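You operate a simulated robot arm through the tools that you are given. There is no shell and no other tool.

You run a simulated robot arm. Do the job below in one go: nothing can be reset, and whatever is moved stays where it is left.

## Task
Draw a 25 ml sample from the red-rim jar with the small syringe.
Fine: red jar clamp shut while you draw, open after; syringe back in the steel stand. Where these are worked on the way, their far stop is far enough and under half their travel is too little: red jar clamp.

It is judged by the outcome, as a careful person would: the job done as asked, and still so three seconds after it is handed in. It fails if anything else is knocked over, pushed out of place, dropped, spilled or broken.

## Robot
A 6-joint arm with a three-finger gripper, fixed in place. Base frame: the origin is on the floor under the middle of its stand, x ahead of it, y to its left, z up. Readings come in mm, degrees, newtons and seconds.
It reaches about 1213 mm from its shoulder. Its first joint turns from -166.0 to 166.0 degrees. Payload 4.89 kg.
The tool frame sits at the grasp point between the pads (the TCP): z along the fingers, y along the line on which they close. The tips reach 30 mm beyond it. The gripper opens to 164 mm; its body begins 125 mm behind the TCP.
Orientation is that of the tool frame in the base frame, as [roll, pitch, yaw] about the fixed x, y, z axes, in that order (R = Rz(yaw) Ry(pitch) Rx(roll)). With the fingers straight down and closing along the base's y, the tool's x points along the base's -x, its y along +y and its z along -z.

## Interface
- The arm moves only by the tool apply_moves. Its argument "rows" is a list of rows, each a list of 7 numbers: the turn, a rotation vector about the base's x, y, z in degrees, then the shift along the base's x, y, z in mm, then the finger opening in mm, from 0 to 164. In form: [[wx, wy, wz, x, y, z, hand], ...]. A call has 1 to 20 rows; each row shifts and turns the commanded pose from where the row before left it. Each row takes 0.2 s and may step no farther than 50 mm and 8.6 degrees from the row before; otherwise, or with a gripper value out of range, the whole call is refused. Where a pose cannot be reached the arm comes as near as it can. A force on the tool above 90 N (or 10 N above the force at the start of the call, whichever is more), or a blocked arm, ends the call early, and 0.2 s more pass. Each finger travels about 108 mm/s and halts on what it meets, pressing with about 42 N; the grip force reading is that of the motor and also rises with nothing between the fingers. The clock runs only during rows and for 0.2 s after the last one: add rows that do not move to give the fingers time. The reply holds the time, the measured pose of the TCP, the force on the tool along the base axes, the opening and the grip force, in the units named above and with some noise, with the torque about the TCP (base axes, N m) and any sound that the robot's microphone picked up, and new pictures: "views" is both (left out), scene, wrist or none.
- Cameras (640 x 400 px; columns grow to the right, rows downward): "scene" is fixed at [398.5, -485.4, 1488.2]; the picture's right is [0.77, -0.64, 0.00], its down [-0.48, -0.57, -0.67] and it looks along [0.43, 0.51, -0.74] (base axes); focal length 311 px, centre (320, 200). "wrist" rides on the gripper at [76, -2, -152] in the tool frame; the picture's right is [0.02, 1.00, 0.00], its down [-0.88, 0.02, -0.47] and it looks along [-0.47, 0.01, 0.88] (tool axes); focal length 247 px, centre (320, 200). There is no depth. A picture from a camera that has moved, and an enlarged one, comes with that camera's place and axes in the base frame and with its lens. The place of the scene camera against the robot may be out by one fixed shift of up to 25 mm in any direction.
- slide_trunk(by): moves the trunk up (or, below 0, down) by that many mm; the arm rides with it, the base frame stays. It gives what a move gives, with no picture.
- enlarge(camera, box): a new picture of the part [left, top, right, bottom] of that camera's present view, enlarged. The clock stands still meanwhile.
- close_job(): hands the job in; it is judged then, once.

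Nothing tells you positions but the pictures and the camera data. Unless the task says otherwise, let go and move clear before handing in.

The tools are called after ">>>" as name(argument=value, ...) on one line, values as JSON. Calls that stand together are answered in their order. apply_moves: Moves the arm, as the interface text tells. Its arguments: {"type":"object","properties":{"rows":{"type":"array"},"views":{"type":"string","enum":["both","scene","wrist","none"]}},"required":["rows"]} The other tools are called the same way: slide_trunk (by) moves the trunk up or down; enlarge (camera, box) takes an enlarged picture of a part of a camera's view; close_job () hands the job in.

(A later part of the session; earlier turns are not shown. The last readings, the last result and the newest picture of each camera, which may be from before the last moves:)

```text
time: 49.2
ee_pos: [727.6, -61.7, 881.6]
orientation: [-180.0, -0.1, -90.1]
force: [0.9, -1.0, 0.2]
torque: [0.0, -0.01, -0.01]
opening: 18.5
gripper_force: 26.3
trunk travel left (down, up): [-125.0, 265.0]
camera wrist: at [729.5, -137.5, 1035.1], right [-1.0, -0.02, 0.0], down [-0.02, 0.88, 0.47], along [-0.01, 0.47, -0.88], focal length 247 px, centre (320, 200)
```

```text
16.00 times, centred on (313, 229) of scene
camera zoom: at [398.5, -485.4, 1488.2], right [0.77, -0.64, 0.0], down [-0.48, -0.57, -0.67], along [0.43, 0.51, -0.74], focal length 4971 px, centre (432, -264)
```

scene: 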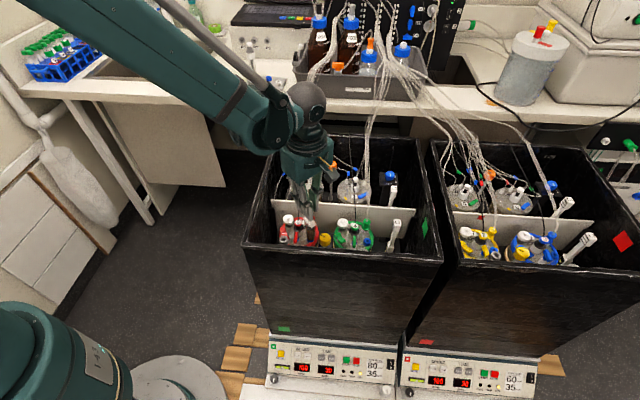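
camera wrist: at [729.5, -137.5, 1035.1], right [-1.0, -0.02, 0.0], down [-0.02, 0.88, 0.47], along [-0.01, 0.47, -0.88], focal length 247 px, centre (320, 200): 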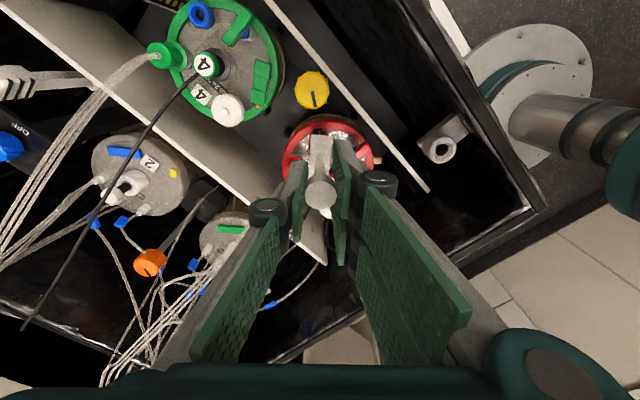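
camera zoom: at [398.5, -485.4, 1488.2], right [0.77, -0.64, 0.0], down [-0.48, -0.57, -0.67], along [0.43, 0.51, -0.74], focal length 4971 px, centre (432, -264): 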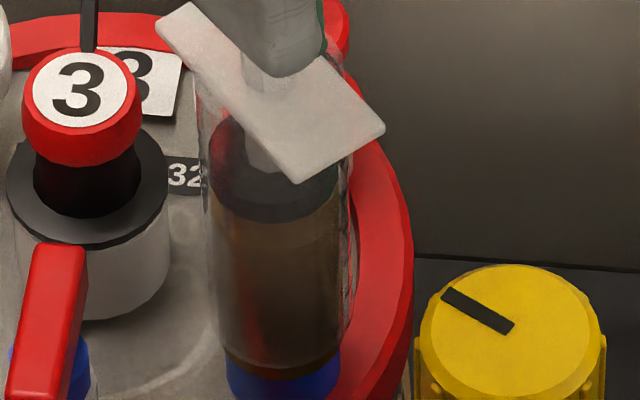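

The knob hasn't slipped and 40 mm of travel is done, which I read as about 20.5 ml. I'll pull the last 9 mm to reach 25 ml.

>>> apply_moves(rows=[[0, 0, 0, 0, 0, 3, 12], [0, 0, 0, 0, 0, 3, 12], [0, 0, 0, 0, 0, 2.9, 12], [0, 0, 0, 0, 0, 0, 12], [0, 0, 0, 0, 0, 0, 12]], views="both")

>>> enlarge(camera="scene", box=[306, 218, 320, 240])

>>> enlarge(camera="wrist", box=[280, 80, 360, 180])

```text
time: 50.4
ee_pos: [728.8, -62.6, 890.8]
orientation: [-180.0, 0.1, -90.1]
force: [0.1, 0.8, -0.2]
torque: [0.06, 0.0, -0.03]
opening: 18.4
gripper_force: 26.4
trunk travel left (down, up): [-125.0, 265.0]
camera wrist: at [729.8, -138.1, 1043.2], right [-1.0, -0.02, 0.0], down [-0.02, 0.88, 0.47], along [-0.01, 0.47, -0.88], focal length 247 px, centre (320, 200)
```

scene: 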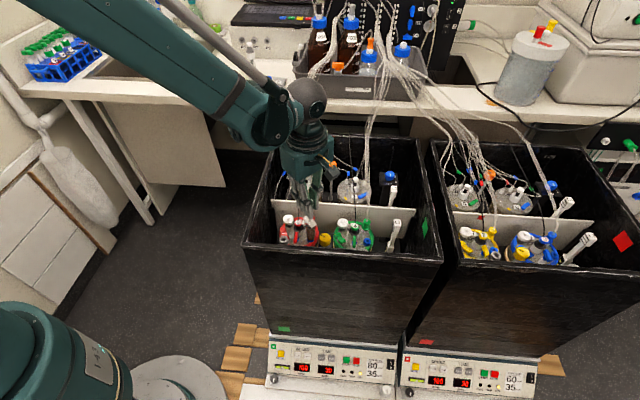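
wrist: 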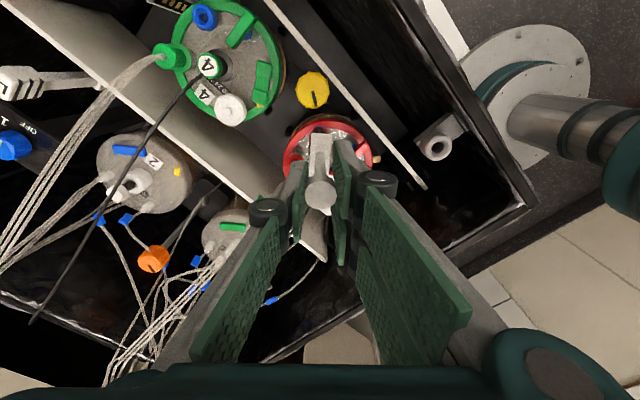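

```text
16.00 times, centred on (313, 229) of scene
camera zoom: at [398.5, -485.4, 1488.2], right [0.77, -0.64, 0.0], down [-0.48, -0.57, -0.67], along [0.43, 0.51, -0.74], focal length 4971 px, centre (432, -264)
```

zoom: 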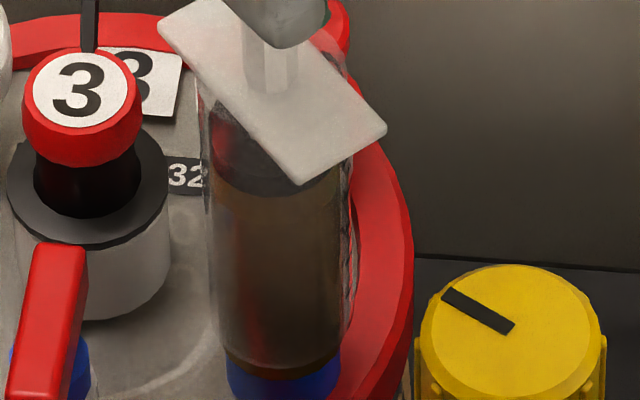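

```text
4.00 times, centred on (320, 130) of wrist
camera zoom: at [729.8, -138.1, 1043.2], right [-1.0, -0.02, 0.0], down [-0.02, 0.88, 0.47], along [-0.01, 0.47, -0.88], focal length 988 px, centre (320, 480)
```

zoom: 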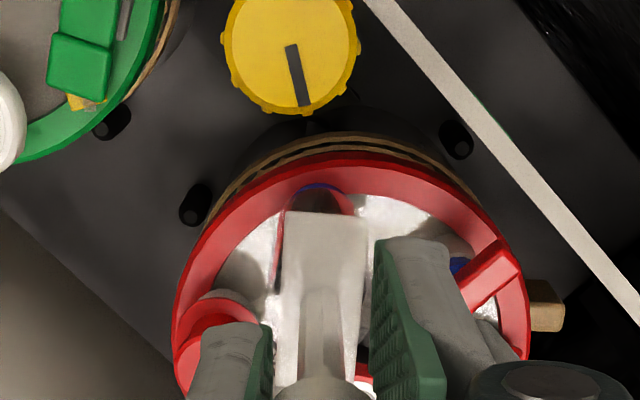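

Plunger travel is 48.9 mm. My best scale estimate is 19.4–19.8 mm per 10 ml, so I'll add half a millimetre to centre on 25 ml, then release the knob and check that the plunger holds.

>>> apply_moves(rows=[[0, 0, 0, 0, 0, 0.5, 12], [0, 0, 0, 0, 0, 0, 12], [0, 0, 0, 0, 0, 0, 20], [0, 0, 0, 0, 0, 0, 30], [0, 0, 0, 0, 0, 0, 38], [0, 0, 0, 0, 0, 0, 38]], views="both")

>>> enlarge(camera="scene", box=[290, 190, 335, 245])

>>> enlarge(camera="scene", box=[306, 218, 320, 240])

```text
time: 51.8
ee_pos: [728.6, -61.6, 889.5]
orientation: [-180.0, 0.0, -90.2]
force: [0.4, 0.6, -0.7]
torque: [-0.01, -0.03, 0.0]
opening: 38.0
gripper_force: 0.0
trunk travel left (down, up): [-125.0, 265.0]
camera wrist: at [730.0, -137.8, 1043.9], right [-1.0, -0.02, 0.0], down [-0.02, 0.88, 0.47], along [-0.01, 0.47, -0.88], focal length 247 px, centre (320, 200)
```

scene: 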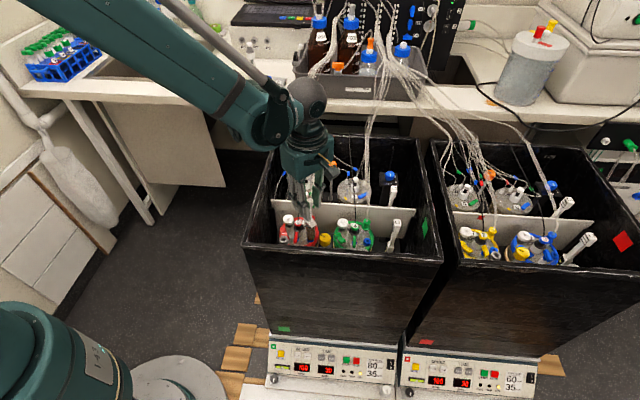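
wrist: 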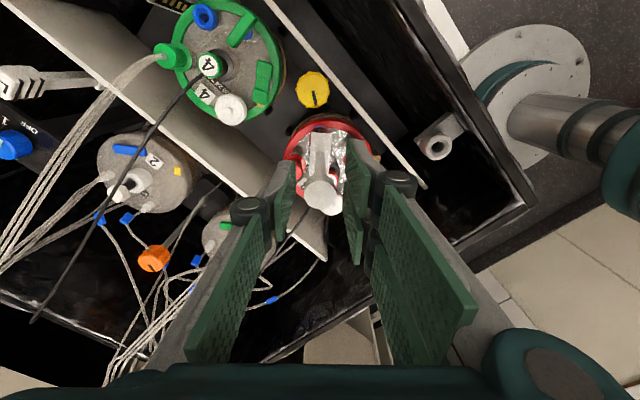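

```text
7.27 times, centred on (312, 218) of scene
camera zoom: at [398.5, -485.4, 1488.2], right [0.77, -0.64, 0.0], down [-0.48, -0.57, -0.67], along [0.43, 0.51, -0.74], focal length 2260 px, centre (374, 73)
```

zoom: 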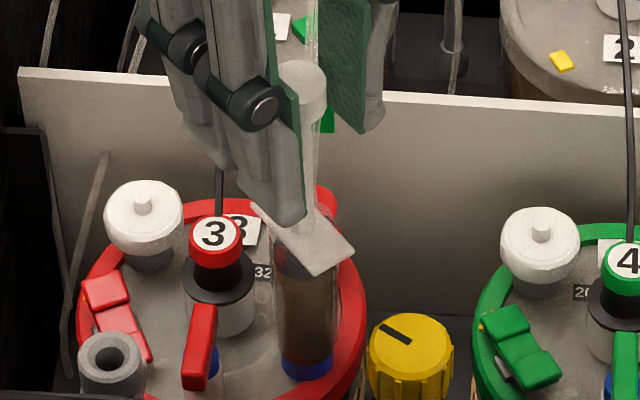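

```text
16.00 times, centred on (313, 229) of scene
camera zoom: at [398.5, -485.4, 1488.2], right [0.77, -0.64, 0.0], down [-0.48, -0.57, -0.67], along [0.43, 0.51, -0.74], focal length 4971 px, centre (432, -264)
```

zoom: 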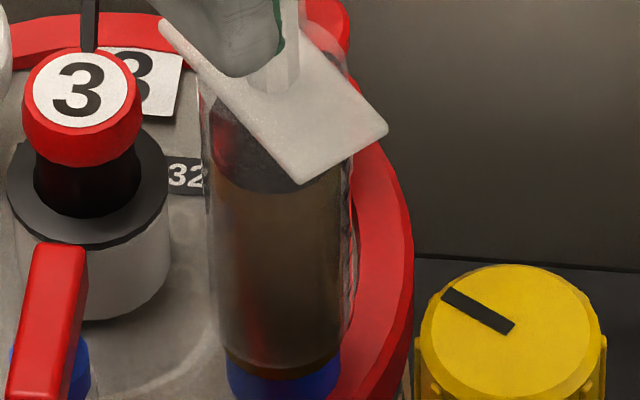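

The plunger holds its position with the barrel full of brown liquid. I'll lower the open fingers back to the barrel just under the flange.

>>> apply_moves(rows=[[0, 0, 0, 0, 0, -25, 38], [0, 0, 0, 0, 0, -25, 38], [0, 0, 0, 0, 0, -25, 38], [0, 0, 0, 0, 0, -14, 37], [0, 0, 0, 0, 0, -6, 36], [0, 0, 0, 0, 0, 0, 36]], views="both")

>>> enlarge(camera="wrist", box=[260, 130, 380, 290])

>>> enlarge(camera="scene", box=[285, 195, 335, 250])

```text
time: 53.2
ee_pos: [729.1, -63.5, 796.5]
orientation: [180.0, 0.0, -90.1]
force: [-0.6, 0.9, -0.2]
torque: [0.02, 0.01, 0.01]
opening: 36.3
gripper_force: 0.0
trunk travel left (down, up): [-125.0, 265.0]
camera wrist: at [730.0, -139.0, 949.1], right [-1.0, -0.02, 0.0], down [-0.02, 0.88, 0.47], along [-0.01, 0.47, -0.88], focal length 247 px, centre (320, 200)
```

scene: 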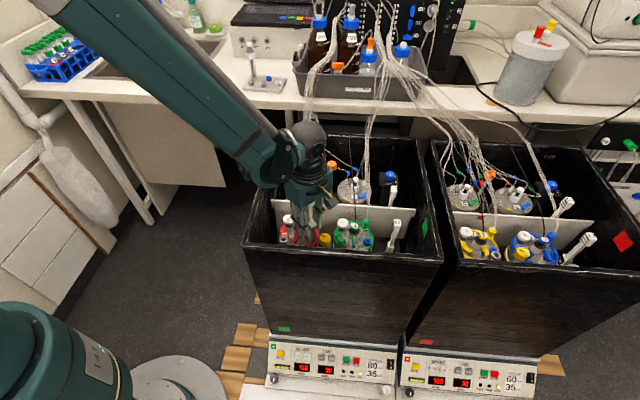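
wrist: 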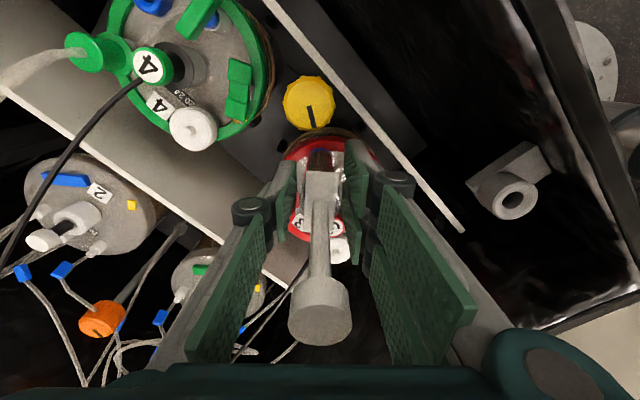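

```text
2.50 times, centred on (320, 210) of wrist
camera zoom: at [730.0, -139.0, 949.1], right [-1.0, -0.02, 0.0], down [-0.02, 0.88, 0.47], along [-0.01, 0.47, -0.88], focal length 617 px, centre (320, 175)
```

zoom: 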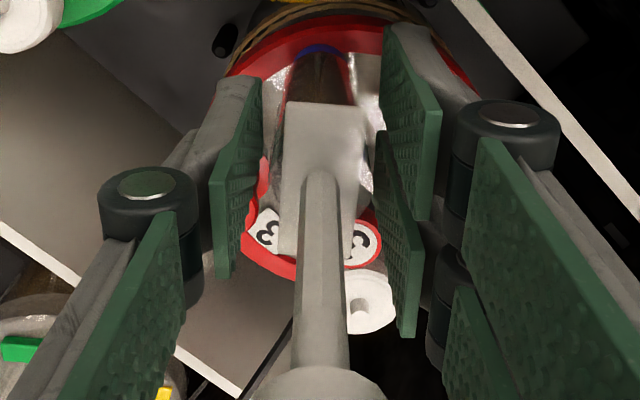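

```text
7.27 times, centred on (310, 222) of scene
camera zoom: at [398.5, -485.4, 1488.2], right [0.77, -0.64, 0.0], down [-0.48, -0.57, -0.67], along [0.43, 0.51, -0.74], focal length 2260 px, centre (393, 36)
```

zoom: 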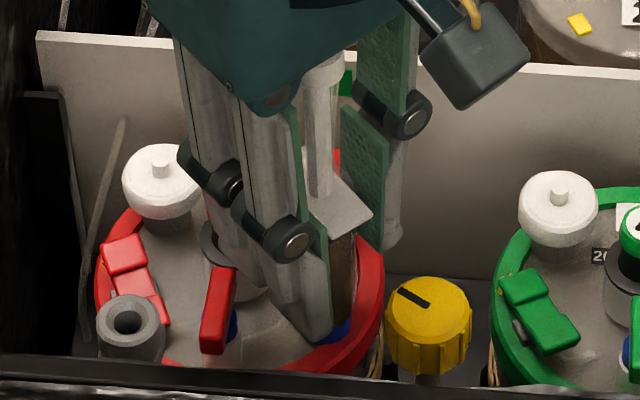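

The fingers are level with the upper barrel again. I'll close on it and draw the syringe out of the port slowly.

>>> apply_moves(rows=[[0, 0, 0, 0, 0, 0, 28], [0, 0, 0, 0, 0, 0, 20], [0, 0, 0, 0, 0, 0, 12], [0, 0, 0, 0, 0, 0, 12]], views="none")

>>> apply_moves(rows=[[0, 0, 0, 0, 0, 2, 12], [0, 0, 0, 0, 0, 3, 12], [0, 0, 0, 0, 0, 4, 12], [0, 0, 0, 0, 0, 5, 12], [0, 0, 0, 0, 0, 6, 12]], views="both")

>>> enlarge(camera="scene", box=[285, 195, 335, 250])

```text
time: 54.2
ee_pos: [728.5, -62.3, 796.1]
orientation: [180.0, -0.1, -90.2]
force: [1.2, -1.0, -2.1]
torque: [-0.06, -0.02, 0.04]
opening: 24.9
gripper_force: 26.0
trunk travel left (down, up): [-125.0, 265.0]
```

```text
time: 55.4
ee_pos: [728.9, -62.5, 815.2]
orientation: [-180.0, 0.1, -90.2]
force: [0.3, 0.3, 0.1]
torque: [0.05, 0.05, 0.01]
opening: 24.6
gripper_force: 26.2
trunk travel left (down, up): [-125.0, 265.0]
camera wrist: at [730.4, -138.1, 969.2], right [-1.0, -0.02, 0.0], down [-0.02, 0.88, 0.47], along [-0.01, 0.47, -0.88], focal length 247 px, centre (320, 200)
```

scene: 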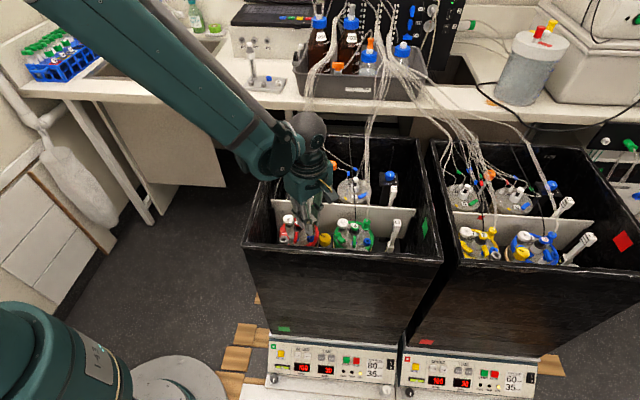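
wrist: 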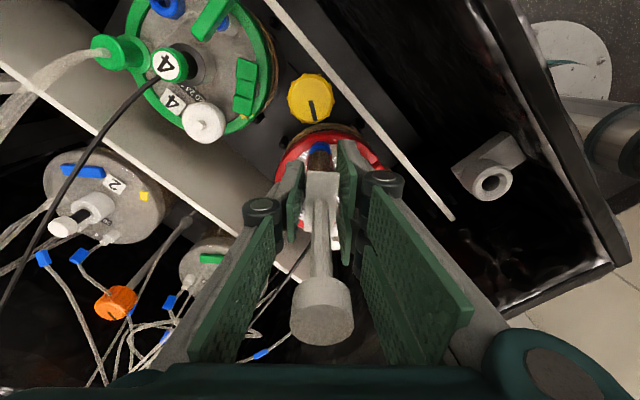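

```text
7.27 times, centred on (310, 222) of scene
camera zoom: at [398.5, -485.4, 1488.2], right [0.77, -0.64, 0.0], down [-0.48, -0.57, -0.67], along [0.43, 0.51, -0.74], focal length 2260 px, centre (393, 36)
```

zoom: 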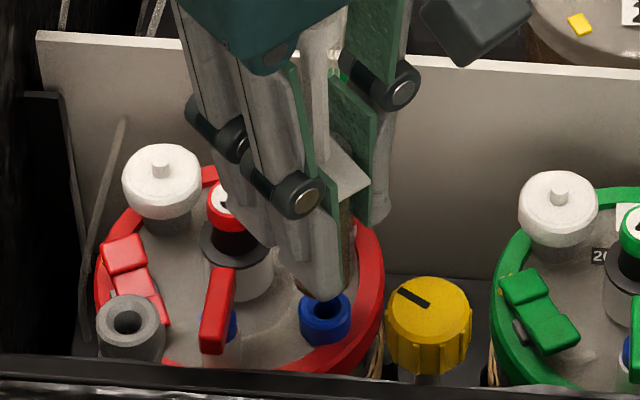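

The syringe came out cleanly with the sample, and the jar stayed in place. I'll raise it and carry it back around the front to the steel stand.

>>> apply_moves(rows=[[0, 0, 0, 0, 0, 35, 12], [0, 0, 0, 0, 0, 45, 12], [0, 0, 0, 0, 0, 45, 12], [0, 0, 0, 0, 0, 45, 12], [0, 0, 0, 0, 0, 45, 12], [0, 0, 0, 0, 0, 45, 12], [0, 0, 0, 0, 0, 45, 12], [0, 0, 0, 0, 0, 42, 12], [0, 0, 8.4, -1, 40, 0, 12], [0, 0, 8.4, -1, 44, 0, 12], [0, 0, 8.4, -1, 44, 0, 12], [0, 0, 8.4, -1, 44, 0, 12], [0, 0, 8.4, -1, 44, 0, 12], [0, 0, 0, -1, 44, 0, 12], [0, 0, 0, -1, 44, 0, 12], [0, 0, 0, -1, 44, 0, 12], [0, 0, 0, -0.3, 44.4, 0, 12]], views="scene")

>>> apply_moves(rows=[[0, 0, 0, 34.7, 24.7, 0, 12], [0, 0, 0, 34.7, 24.7, 0, 12], [0, 0, 0, 34.7, 24.7, 0, 12], [0, 0, 0, 34.7, 24.7, 0, 12], [0, 0, 0, 34.7, 24.7, 0, 12], [0, 0, 0, 34.7, 24.7, 0, 12], [0, 0, 0, 34.7, 24.7, 0, 12], [0, 0, 0, 34.7, 24.3, 0, 12], [0, 0, 0, 0, 0, 0, 12], [0, 0, 0, 0, 0, 0, 12]], views="both")

>>> enlarge(camera="wrist", box=[260, 80, 380, 200])

```text
time: 59.0
ee_pos: [719.9, 333.4, 1163.2]
orientation: [179.9, 0.0, -48.1]
force: [-0.7, -1.7, -0.2]
torque: [0.27, -0.07, -0.04]
opening: 24.8
gripper_force: 26.0
trunk travel left (down, up): [-125.0, 265.0]
```

scene: 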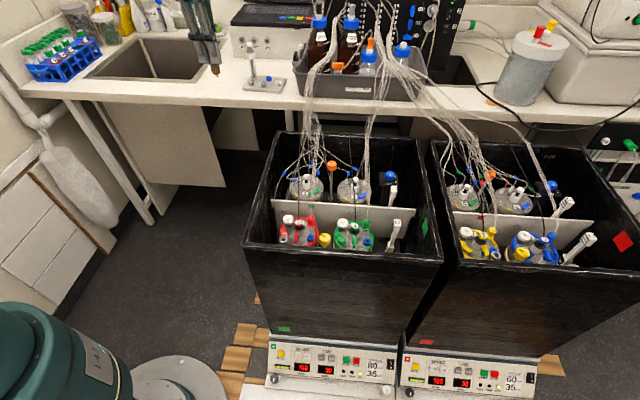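

```text
time: 61.2
ee_pos: [1000.0, 530.3, 1161.8]
orientation: [-180.0, 0.1, -48.1]
force: [0.0, 0.0, -2.0]
torque: [-0.06, 0.08, -0.03]
opening: 24.7
gripper_force: 26.1
trunk travel left (down, up): [-125.0, 265.0]
camera wrist: at [1051.8, 474.5, 1315.2], right [-0.73, -0.68, 0.0], down [-0.6, 0.64, 0.47], along [-0.32, 0.34, -0.88], focal length 247 px, centre (320, 200)
```

scene: 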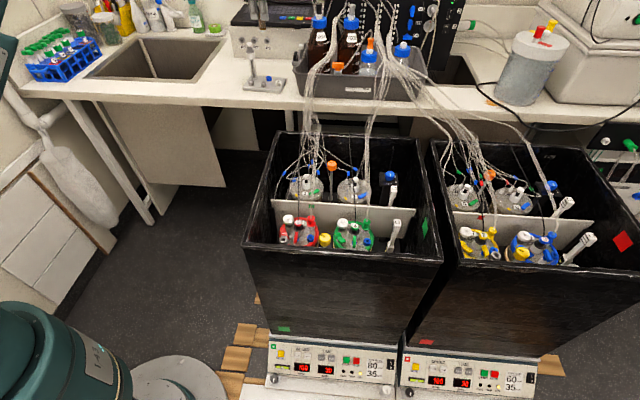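
wrist: 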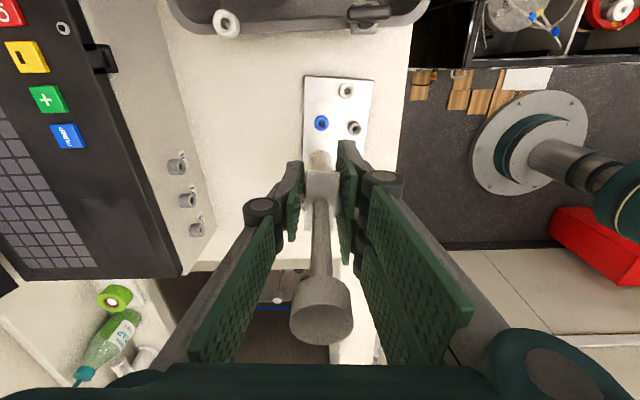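

```text
3.33 times, centred on (320, 140) of wrist
camera zoom: at [1051.8, 474.5, 1315.2], right [-0.73, -0.68, 0.0], down [-0.6, 0.64, 0.47], along [-0.32, 0.34, -0.88], focal length 823 px, centre (320, 400)
```

zoom: 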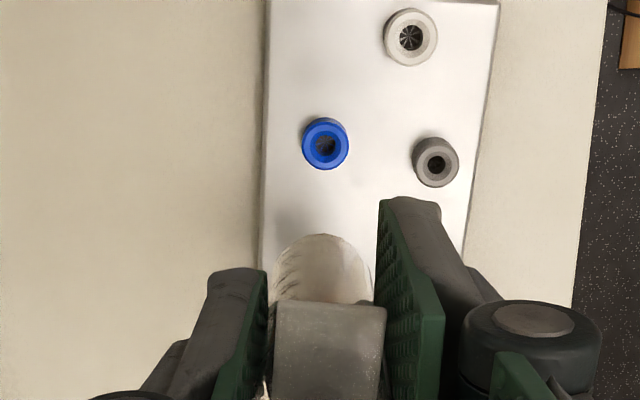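

The stand's blue socket is visible and lies about 1–2 mm off in the closing direction. I'll apply part of that correction and lower to just above the socket.

>>> apply_moves(rows=[[0, 0, 0, -1.0, -0.9, -30, 12], [0, 0, 0, 0, 0, -40, 12], [0, 0, 0, 0, 0, -40, 12], [0, 0, 0, 0, 0, -24, 12], [0, 0, 0, 0, 0, -10, 12], [0, 0, 0, 0, 0, 0, 12], [0, 0, 0, 0, 0, 0, 12]], views="both")

>>> enlarge(camera="wrist", box=[290, 110, 360, 180])

>>> enlarge(camera="scene", box=[235, 25, 305, 95])

```text
time: 62.8
ee_pos: [995.8, 525.0, 1016.4]
orientation: [180.0, 0.1, -48.0]
force: [0.1, 0.4, -1.6]
torque: [0.0, 0.02, -0.01]
opening: 24.6
gripper_force: 25.9
trunk travel left (down, up): [-125.0, 265.0]
camera wrist: at [1048.1, 470.8, 1171.0], right [-0.73, -0.68, 0.0], down [-0.6, 0.64, 0.47], along [-0.32, 0.34, -0.88], focal length 247 px, centre (320, 200)
```

scene: 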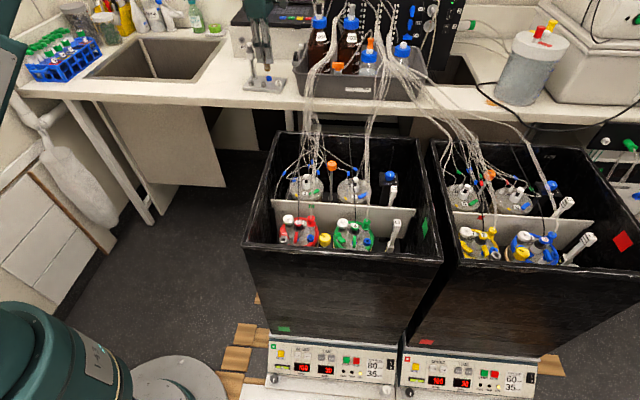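
wrist: 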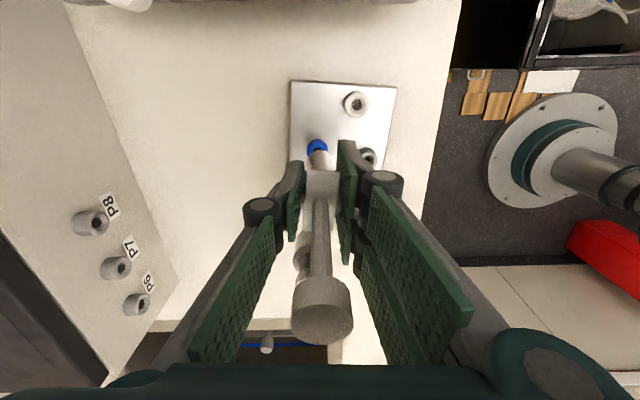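

```text
5.71 times, centred on (325, 145) of wrist
camera zoom: at [1048.1, 470.8, 1171.0], right [-0.73, -0.68, 0.0], down [-0.6, 0.64, 0.47], along [-0.32, 0.34, -0.88], focal length 1411 px, centre (291, 514)
```

zoom: 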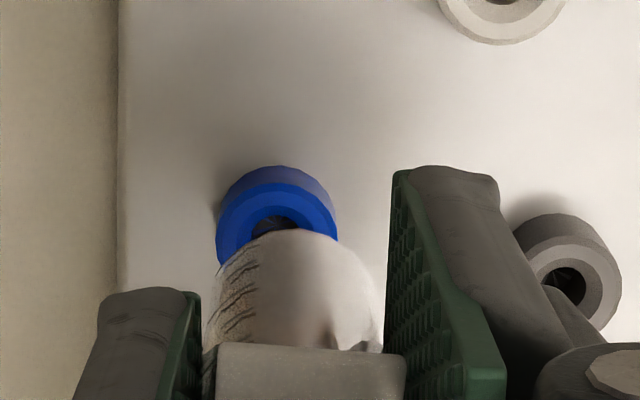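

```text
5.71 times, centred on (270, 60) of scene
camera zoom: at [398.5, -485.4, 1488.2], right [0.77, -0.64, 0.0], down [-0.48, -0.57, -0.67], along [0.43, 0.51, -0.74], focal length 1775 px, centre (606, 1000)
```

zoom: 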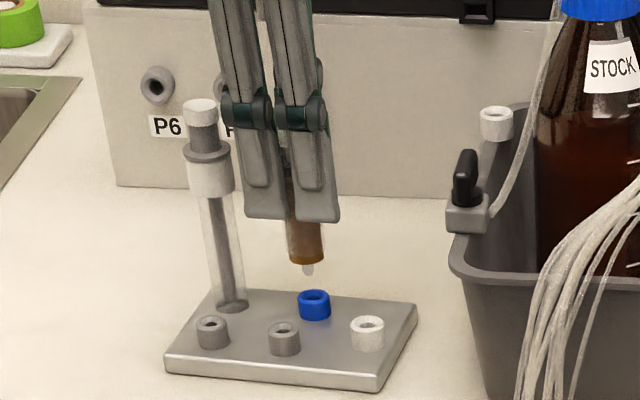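

Both views show the nozzle about 3 mm short of the socket along the stand's long axis, so the grip must have shifted slightly when I re-gripped at the jar. I'll correct and look again.

>>> apply_moves(rows=[[0, 0, 0, 3.0, -0.6, 0, 12], [0, 0, 0, 0, 0, -6, 12], [0, 0, 0, 0, 0, 0, 12], [0, 0, 0, 0, 0, 0, 12]], views="wrist")

>>> enlarge(camera="wrist", box=[290, 110, 360, 180])

>>> enlarge(camera="scene", box=[255, 55, 285, 90])

```text
time: 63.8
ee_pos: [998.9, 525.7, 1012.4]
orientation: [-180.0, 0.0, -48.1]
force: [-0.1, -0.7, -0.2]
torque: [-0.02, 0.02, 0.03]
opening: 24.8
gripper_force: 26.0
trunk travel left (down, up): [-125.0, 265.0]
camera wrist: at [1051.4, 470.7, 1165.1], right [-0.73, -0.68, 0.0], down [-0.6, 0.64, 0.47], along [-0.32, 0.34, -0.88], focal length 247 px, centre (320, 200)
```

wrist: 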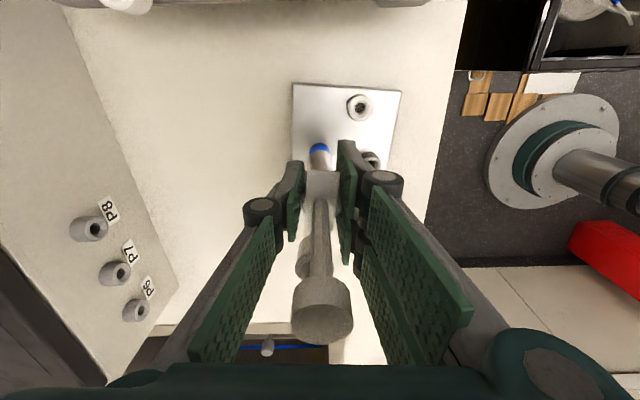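

```text
5.71 times, centred on (325, 145) of wrist
camera zoom: at [1051.4, 470.7, 1165.1], right [-0.73, -0.68, 0.0], down [-0.6, 0.64, 0.47], along [-0.32, 0.34, -0.88], focal length 1411 px, centre (291, 514)
```

zoom: 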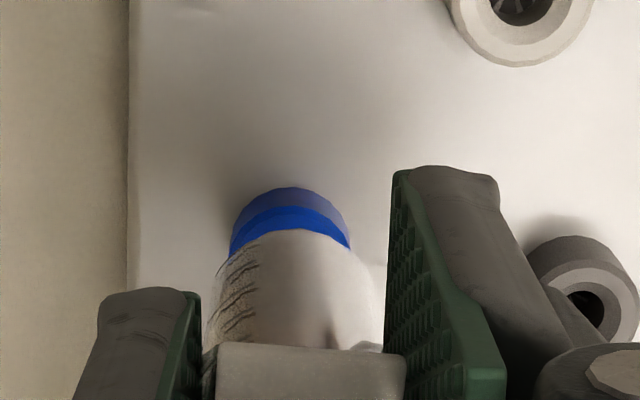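

```text
11.43 times, centred on (270, 72) of scene
camera zoom: at [398.5, -485.4, 1488.2], right [0.77, -0.64, 0.0], down [-0.48, -0.57, -0.67], along [0.43, 0.51, -0.74], focal length 3551 px, centre (891, 1657)
```

zoom: 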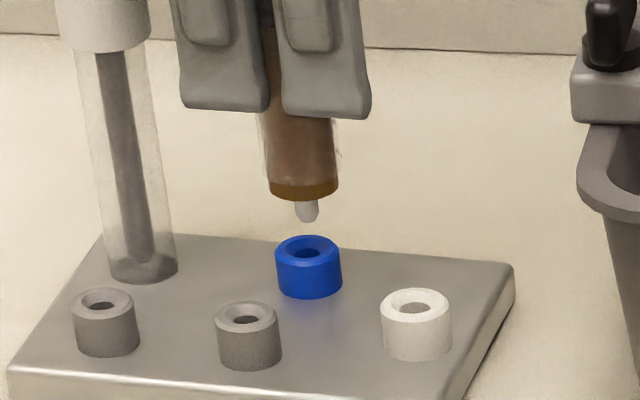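

The nozzle now looks about 1 mm too far right when projected down its axis. I'll trim that and lower gently into the socket.

>>> apply_moves(rows=[[0, 0, 0, -0.8, 0.6, 0, 12], [0, 0, 0, 0, 0, -5, 12], [0, 0, 0, 0, 0, -4, 12], [0, 0, 0, 0, 0, 0, 12]], views="none")

>>> enlarge(camera="scene", box=[255, 55, 285, 90])

>>> enlarge(camera="wrist", box=[290, 110, 360, 180])

```text
time: 64.8
ee_pos: [999.4, 527.8, 1002.8]
orientation: [-180.0, 0.0, -48.1]
force: [-0.3, -0.6, 0.0]
torque: [0.03, -0.03, 0.04]
opening: 24.4
gripper_force: 25.9
trunk travel left (down, up): [-125.0, 265.0]
```

```text
11.43 times, centred on (270, 72) of scene
camera zoom: at [398.5, -485.4, 1488.2], right [0.77, -0.64, 0.0], down [-0.48, -0.57, -0.67], along [0.43, 0.51, -0.74], focal length 3551 px, centre (891, 1657)
```

zoom: 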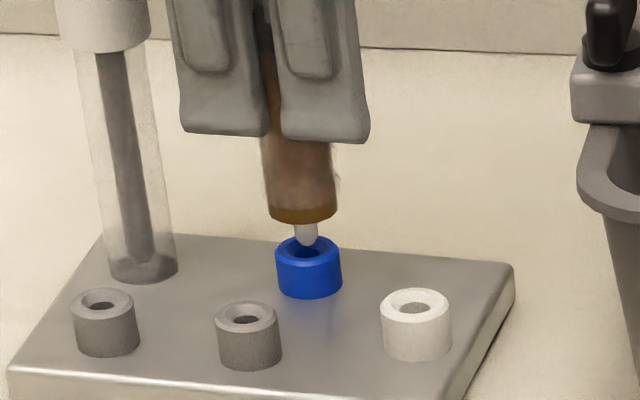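

```text
5.71 times, centred on (325, 145) of wrist
camera zoom: at [1051.1, 472.5, 1156.5], right [-0.73, -0.68, 0.0], down [-0.6, 0.64, 0.47], along [-0.32, 0.34, -0.88], focal length 1411 px, centre (291, 514)
```

zoom: 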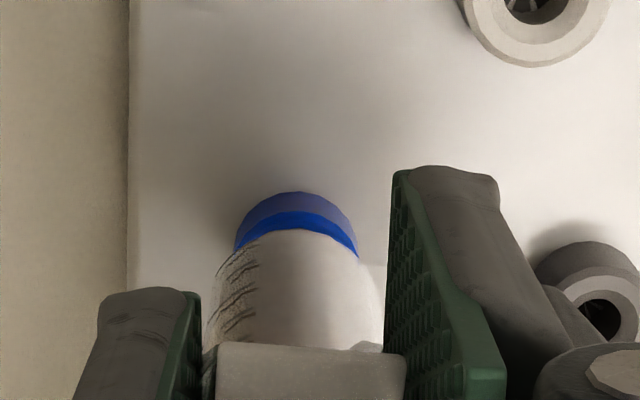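

The nozzle is entering over the socket's funnel. I'll lower further in small steps.

>>> apply_moves(rows=[[0, 0, 0, 0, 0, -2.5, 12], [0, 0, 0, 0, 0, -2.5, 12], [0, 0, 0, 0, 0, 0, 12]], views="none")

>>> enlarge(camera="scene", box=[255, 55, 285, 90])

>>> apply_moves(rows=[[0, 0, 0, 0, 0, -2, 12], [0, 0, 0, 0, 0, 0, 12]], views="none")

```text
time: 65.6
ee_pos: [999.9, 526.9, 1000.0]
orientation: [-180.0, 0.0, -48.2]
force: [-0.2, -0.8, 0.1]
torque: [0.0, 0.0, 0.0]
opening: 24.4
gripper_force: 25.8
trunk travel left (down, up): [-125.0, 265.0]
```

```text
11.43 times, centred on (270, 72) of scene
camera zoom: at [398.5, -485.4, 1488.2], right [0.77, -0.64, 0.0], down [-0.48, -0.57, -0.67], along [0.43, 0.51, -0.74], focal length 3551 px, centre (891, 1657)
```

zoom: 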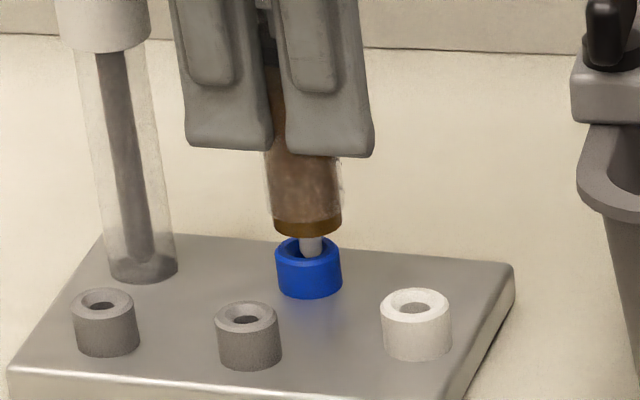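

```text
time: 66.2
ee_pos: [1000.0, 527.3, 997.4]
orientation: [180.0, 0.0, -48.0]
force: [-0.5, -0.5, 1.2]
torque: [0.04, 0.05, -0.03]
opening: 24.7
gripper_force: 26.1
trunk travel left (down, up): [-125.0, 265.0]
```

>>> apply_moves(rows=[[0, 0, 0, 0, 0, -2, 12], [0, 0, 0, 0, 0, 0, 12]], views="none")

>>> apply_moves(rows=[[0, 0, 0, 0, 0, -1.5, 12], [0, 0, 0, 0, 0, 0, 12]], views="none")

>>> enlarge(camera="scene", box=[255, 55, 285, 90])

```text
time: 66.8
ee_pos: [999.2, 527.2, 994.7]
orientation: [-180.0, 0.0, -48.0]
force: [-3.4, 1.2, -0.6]
torque: [0.08, 0.23, -0.01]
opening: 24.4
gripper_force: 26.2
trunk travel left (down, up): [-125.0, 265.0]
```

```text
time: 67.4
ee_pos: [999.0, 527.0, 992.5]
orientation: [-180.0, 0.0, -48.0]
force: [-4.0, 3.3, 1.5]
torque: [0.23, 0.28, 0.01]
opening: 24.9
gripper_force: 25.4
trunk travel left (down, up): [-125.0, 265.0]
```

```text
11.43 times, centred on (270, 72) of scene
camera zoom: at [398.5, -485.4, 1488.2], right [0.77, -0.64, 0.0], down [-0.48, -0.57, -0.67], along [0.43, 0.51, -0.74], focal length 3551 px, centre (891, 1657)
```

zoom: 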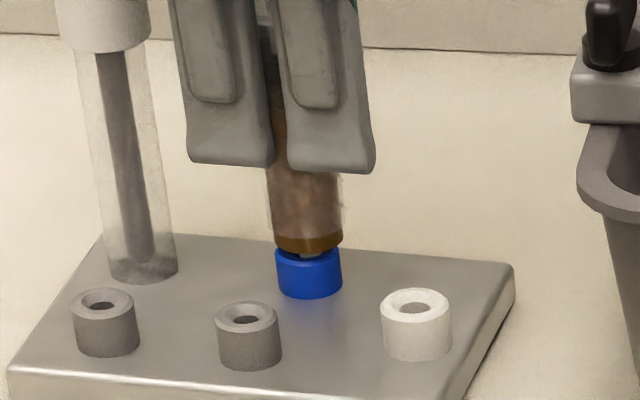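

The nozzle is in the socket with a slight side force, so I'll ease about 0.8 mm sideways and finish seating.

>>> apply_moves(rows=[[0, 0, 0, -0.7, 0.6, 0, 12], [0, 0, 0, 0, 0, -1.2, 12], [0, 0, 0, 0, 0, 0, 12]], views="none")

>>> apply_moves(rows=[[0, 0, 0, -0.2, 0.1, -1.2, 12], [0, 0, 0, 0, 0, 0, 12]], views="none")

>>> enlarge(camera="scene", box=[255, 55, 285, 90])

```text
time: 68.2
ee_pos: [998.6, 526.7, 992.3]
orientation: [-179.9, 0.0, -48.0]
force: [-1.2, -0.7, 2.1]
torque: [-0.02, 0.02, -0.01]
opening: 24.5
gripper_force: 26.0
trunk travel left (down, up): [-125.0, 265.0]
```

```text
time: 68.8
ee_pos: [999.1, 527.1, 991.4]
orientation: [-180.0, 0.1, -48.1]
force: [-0.2, 0.2, 3.1]
torque: [-0.01, 0.04, -0.03]
opening: 24.8
gripper_force: 26.5
trunk travel left (down, up): [-125.0, 265.0]
```

```text
11.43 times, centred on (270, 72) of scene
camera zoom: at [398.5, -485.4, 1488.2], right [0.77, -0.64, 0.0], down [-0.48, -0.57, -0.67], along [0.43, 0.51, -0.74], focal length 3551 px, centre (891, 1657)
```

zoom: 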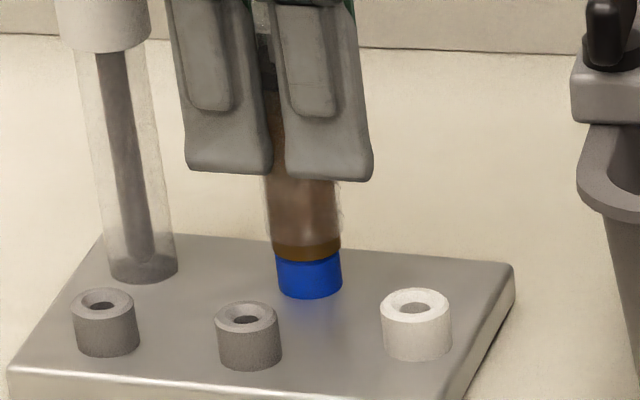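

>>> apply_moves(rows=[[0, 0, 0, 0, 0, -0.8, 12], [0, 0, 0, 0, 0, 0, 12]], views="none")

>>> enlarge(camera="scene", box=[255, 55, 285, 90])

```text
time: 69.4
ee_pos: [998.3, 528.3, 990.7]
orientation: [-180.0, 0.0, -48.0]
force: [1.7, 6.5, 3.8]
torque: [0.32, -0.1, 0.0]
opening: 24.6
gripper_force: 25.6
trunk travel left (down, up): [-125.0, 265.0]
```

```text
11.43 times, centred on (270, 72) of scene
camera zoom: at [398.5, -485.4, 1488.2], right [0.77, -0.64, 0.0], down [-0.48, -0.57, -0.67], along [0.43, 0.51, -0.74], focal length 3551 px, centre (891, 1657)
```

zoom: 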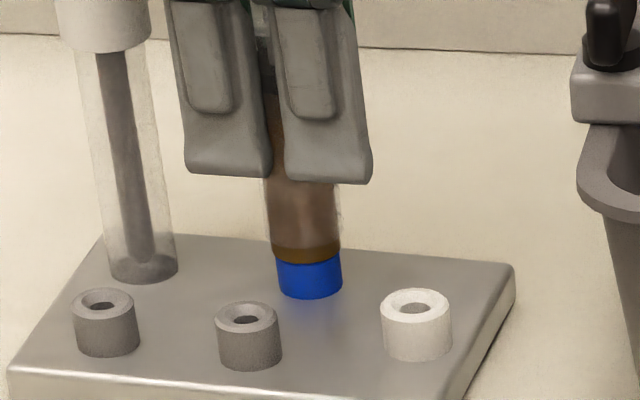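

It is nearly seated with a side force toward +y. I'll shift 0.8 mm that way to relax it, then release.

>>> apply_moves(rows=[[0, 0, 0, 0, 0.8, 0, 12], [0, 0, 0, 0, 0, -0.4, 12], [0, 0, 0, 0, 0, 0, 12]], views="none")

>>> enlarge(camera="scene", box=[255, 55, 285, 90])

```text
time: 70.2
ee_pos: [998.6, 526.5, 989.2]
orientation: [-180.0, 0.0, -48.0]
force: [8.1, -0.1, 13.4]
torque: [-0.04, -0.4, -0.02]
opening: 24.7
gripper_force: 26.3
trunk travel left (down, up): [-125.0, 265.0]
```

```text
11.43 times, centred on (270, 72) of scene
camera zoom: at [398.5, -485.4, 1488.2], right [0.77, -0.64, 0.0], down [-0.48, -0.57, -0.67], along [0.43, 0.51, -0.74], focal length 3551 px, centre (891, 1657)
```

zoom: 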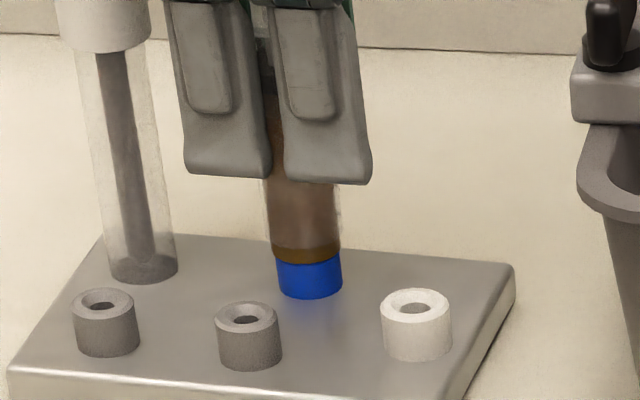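

The force shows it has bottomed in the socket. I'll relieve the push slightly and open the fingers.

>>> apply_moves(rows=[[0, 0, 0, 0.5, 0, 0.5, 12], [0, 0, 0, 0, 0, 0, 12]], views="none")

>>> apply_moves(rows=[[0, 0, 0, 0, 0, 0, 20], [0, 0, 0, 0, 0, 0, 27], [0, 0, 0, 0, 0, 0, 36], [0, 0, 0, 0, 0, 0, 44], [0, 0, 0, 0, 0, 0, 44]], views="both")

>>> enlarge(camera="scene", box=[245, 40, 295, 95])

>>> enlarge(camera="wrist", box=[250, 110, 390, 300])

```text
time: 70.8
ee_pos: [998.5, 527.5, 989.3]
orientation: [-179.9, 0.0, -48.1]
force: [-4.5, -6.1, 4.0]
torque: [-0.44, 0.25, 0.02]
opening: 24.7
gripper_force: 25.8
trunk travel left (down, up): [-125.0, 265.0]
```

```text
time: 72.0
ee_pos: [1000.3, 528.0, 989.9]
orientation: [-179.9, 0.0, -48.0]
force: [-0.7, 0.2, 0.3]
torque: [-0.03, -0.03, -0.02]
opening: 44.2
gripper_force: 0.0
trunk travel left (down, up): [-125.0, 265.0]
camera wrist: at [1051.0, 473.2, 1142.8], right [-0.73, -0.68, 0.0], down [-0.6, 0.64, 0.47], along [-0.32, 0.34, -0.88], focal length 247 px, centre (320, 200)
```

scene: 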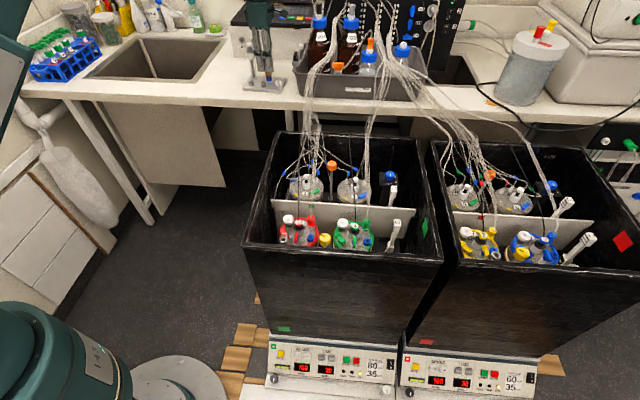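
wrist: 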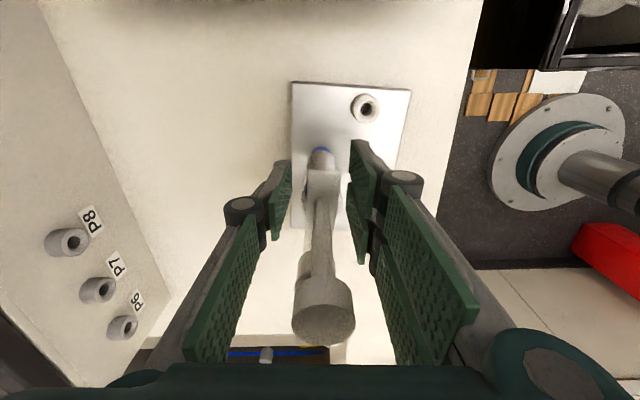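

```text
7.27 times, centred on (270, 68) of scene
camera zoom: at [398.5, -485.4, 1488.2], right [0.77, -0.64, 0.0], down [-0.48, -0.57, -0.67], along [0.43, 0.51, -0.74], focal length 2260 px, centre (684, 1164)
```

zoom: 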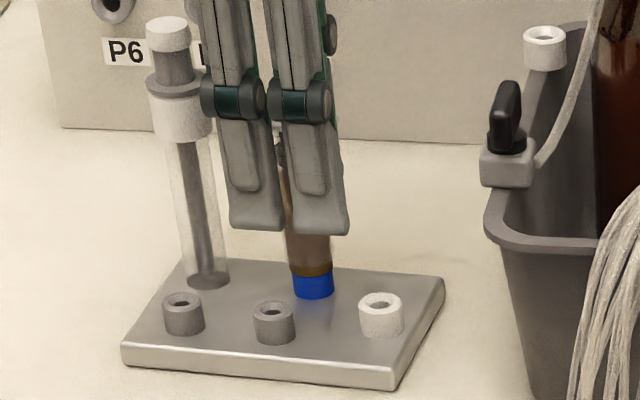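

```text
2.11 times, centred on (320, 205) of wrist
camera zoom: at [1051.0, 473.2, 1142.8], right [-0.73, -0.68, 0.0], down [-0.6, 0.64, 0.47], along [-0.32, 0.34, -0.88], focal length 520 px, centre (320, 190)
```

zoom: 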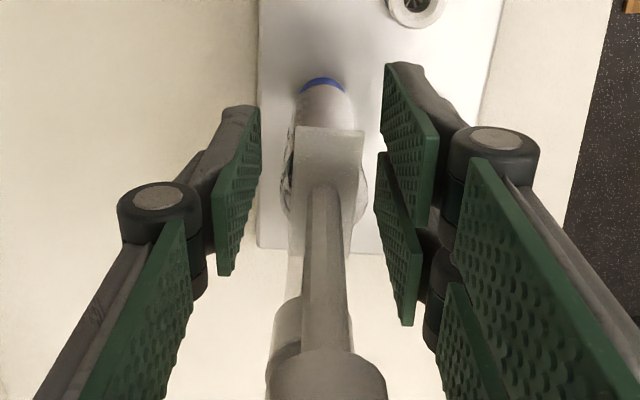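

The syringe is back in the stand's blue socket and standing. I'll open wider, rise straight up clear of the knob, and read the scale from the scene camera.

>>> apply_moves(rows=[[0, 0, 0, 0, 0, 0, 60], [0, 0, 0, 0, 0, 0, 70], [0, 0, 0, 0, 0, 30, 70], [0, 0, 0, 0, 0, 45, 70], [0, 0, 0, 0, 0, 45, 70], [0, 0, 0, 0, 0, 45, 70], [0, 0, 0, 0, 0, 30, 70]], views="both")

>>> enlarge(camera="scene", box=[264, 58, 274, 80])

>>> enlarge(camera="scene", box=[245, 30, 295, 95])

```text
time: 73.6
ee_pos: [999.6, 527.5, 1184.9]
orientation: [-179.9, 0.1, -48.1]
force: [-0.2, -0.5, -0.8]
torque: [-0.02, 0.09, 0.01]
opening: 70.3
gripper_force: 0.0
trunk travel left (down, up): [-125.0, 265.0]
camera wrist: at [1050.5, 472.4, 1338.0], right [-0.73, -0.68, 0.0], down [-0.6, 0.64, 0.47], along [-0.32, 0.34, -0.88], focal length 247 px, centre (320, 200)
```

scene: 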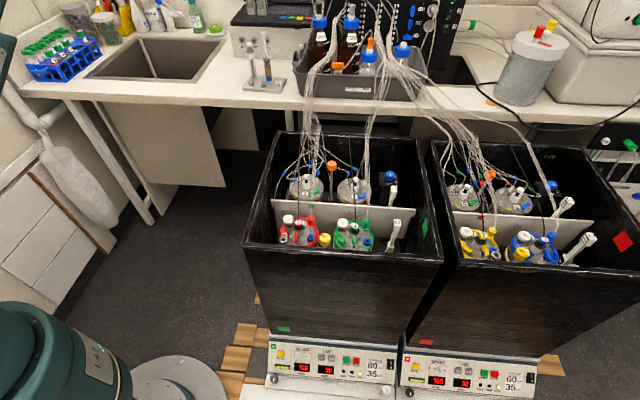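
wrist: 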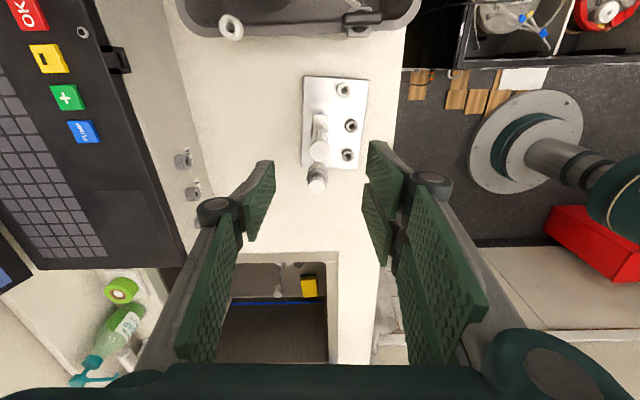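

```text
16.00 times, centred on (269, 69) of scene
camera zoom: at [398.5, -485.4, 1488.2], right [0.77, -0.64, 0.0], down [-0.48, -0.57, -0.67], along [0.43, 0.51, -0.74], focal length 4971 px, centre (1136, 2296)
```

zoom: 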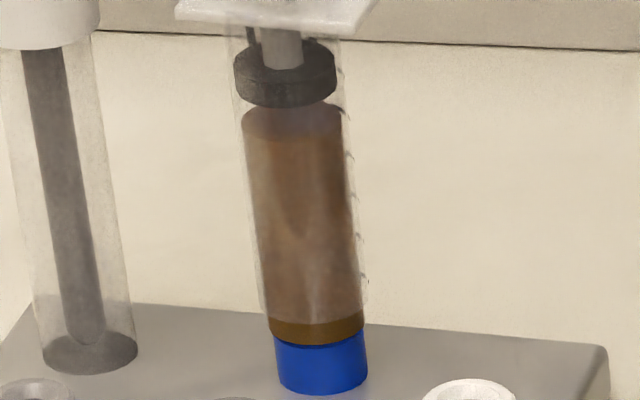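

```text
6.15 times, centred on (270, 62) of scene
camera zoom: at [398.5, -485.4, 1488.2], right [0.77, -0.64, 0.0], down [-0.48, -0.57, -0.67], along [0.43, 0.51, -0.74], focal length 1912 px, centre (628, 1046)
```

zoom: 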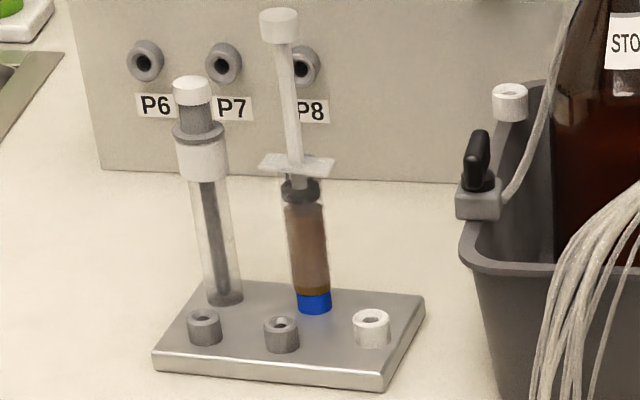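

The stopper sits about midway between the 20 and 30 marks, and my reading is 25.0–25.5 ml, so the sample is good. Next I'll go back to the red jar to open the clamp by pressing the rocker's raised back end.

>>> apply_moves(rows=[[0, 0, 0, -34.8, -24.7, 0, 70], [0, 0, 0, -34.8, -24.7, 0, 70], [0, 0, 0, -34.8, -24.7, 0, 70], [0, 0, 0, -34.8, -24.7, 0, 70], [0, 0, -8.16, -34.8, -24.7, 0, 70], [0, 0, -8.16, -34.8, -24.7, 0, 70], [0, 0, -8.16, -34.8, -24.7, 0, 70], [0, 0, -8.16, -34.8, -24.7, 0, 70], [0, 0, -8.16, -7.8, -44.3, -20, 70], [0, 0, -8.16, -7.8, -44.3, -20, 70], [0, 0, -8.16, -7.8, -44.3, -20, 70], [0, 0, -8.16, -7.8, -44.3, -20, 70], [0, 0, -8.16, -7.8, -44.3, -20, 70], [0, 0, -8.16, -7.8, -44.3, -20, 70], [0, 0, 0, -7.8, -44.3, -20, 40]], views="both")

```text
time: 76.8
ee_pos: [665.7, 23.2, 1046.1]
orientation: [179.9, 0.0, -129.7]
force: [0.6, 0.5, 0.4]
torque: [-0.17, -0.01, 0.0]
opening: 39.9
gripper_force: 0.1
trunk travel left (down, up): [-125.0, 265.0]
camera wrist: at [618.9, -36.2, 1199.6], right [-0.78, 0.62, 0.0], down [0.55, 0.69, 0.47], along [0.29, 0.37, -0.88], focal length 247 px, centre (320, 200)
```

scene: 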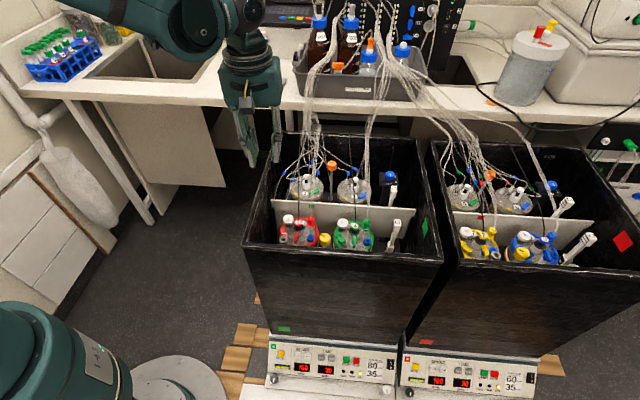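
wrist: 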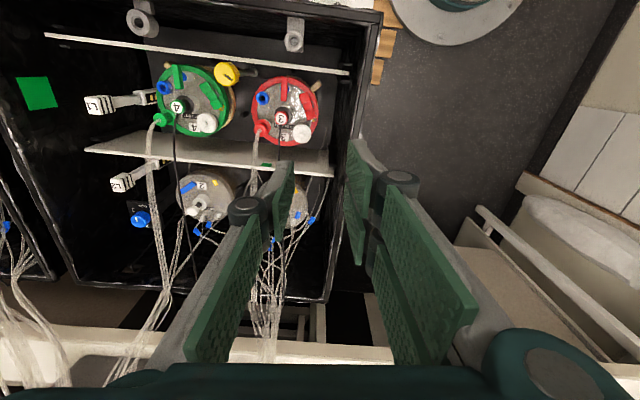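

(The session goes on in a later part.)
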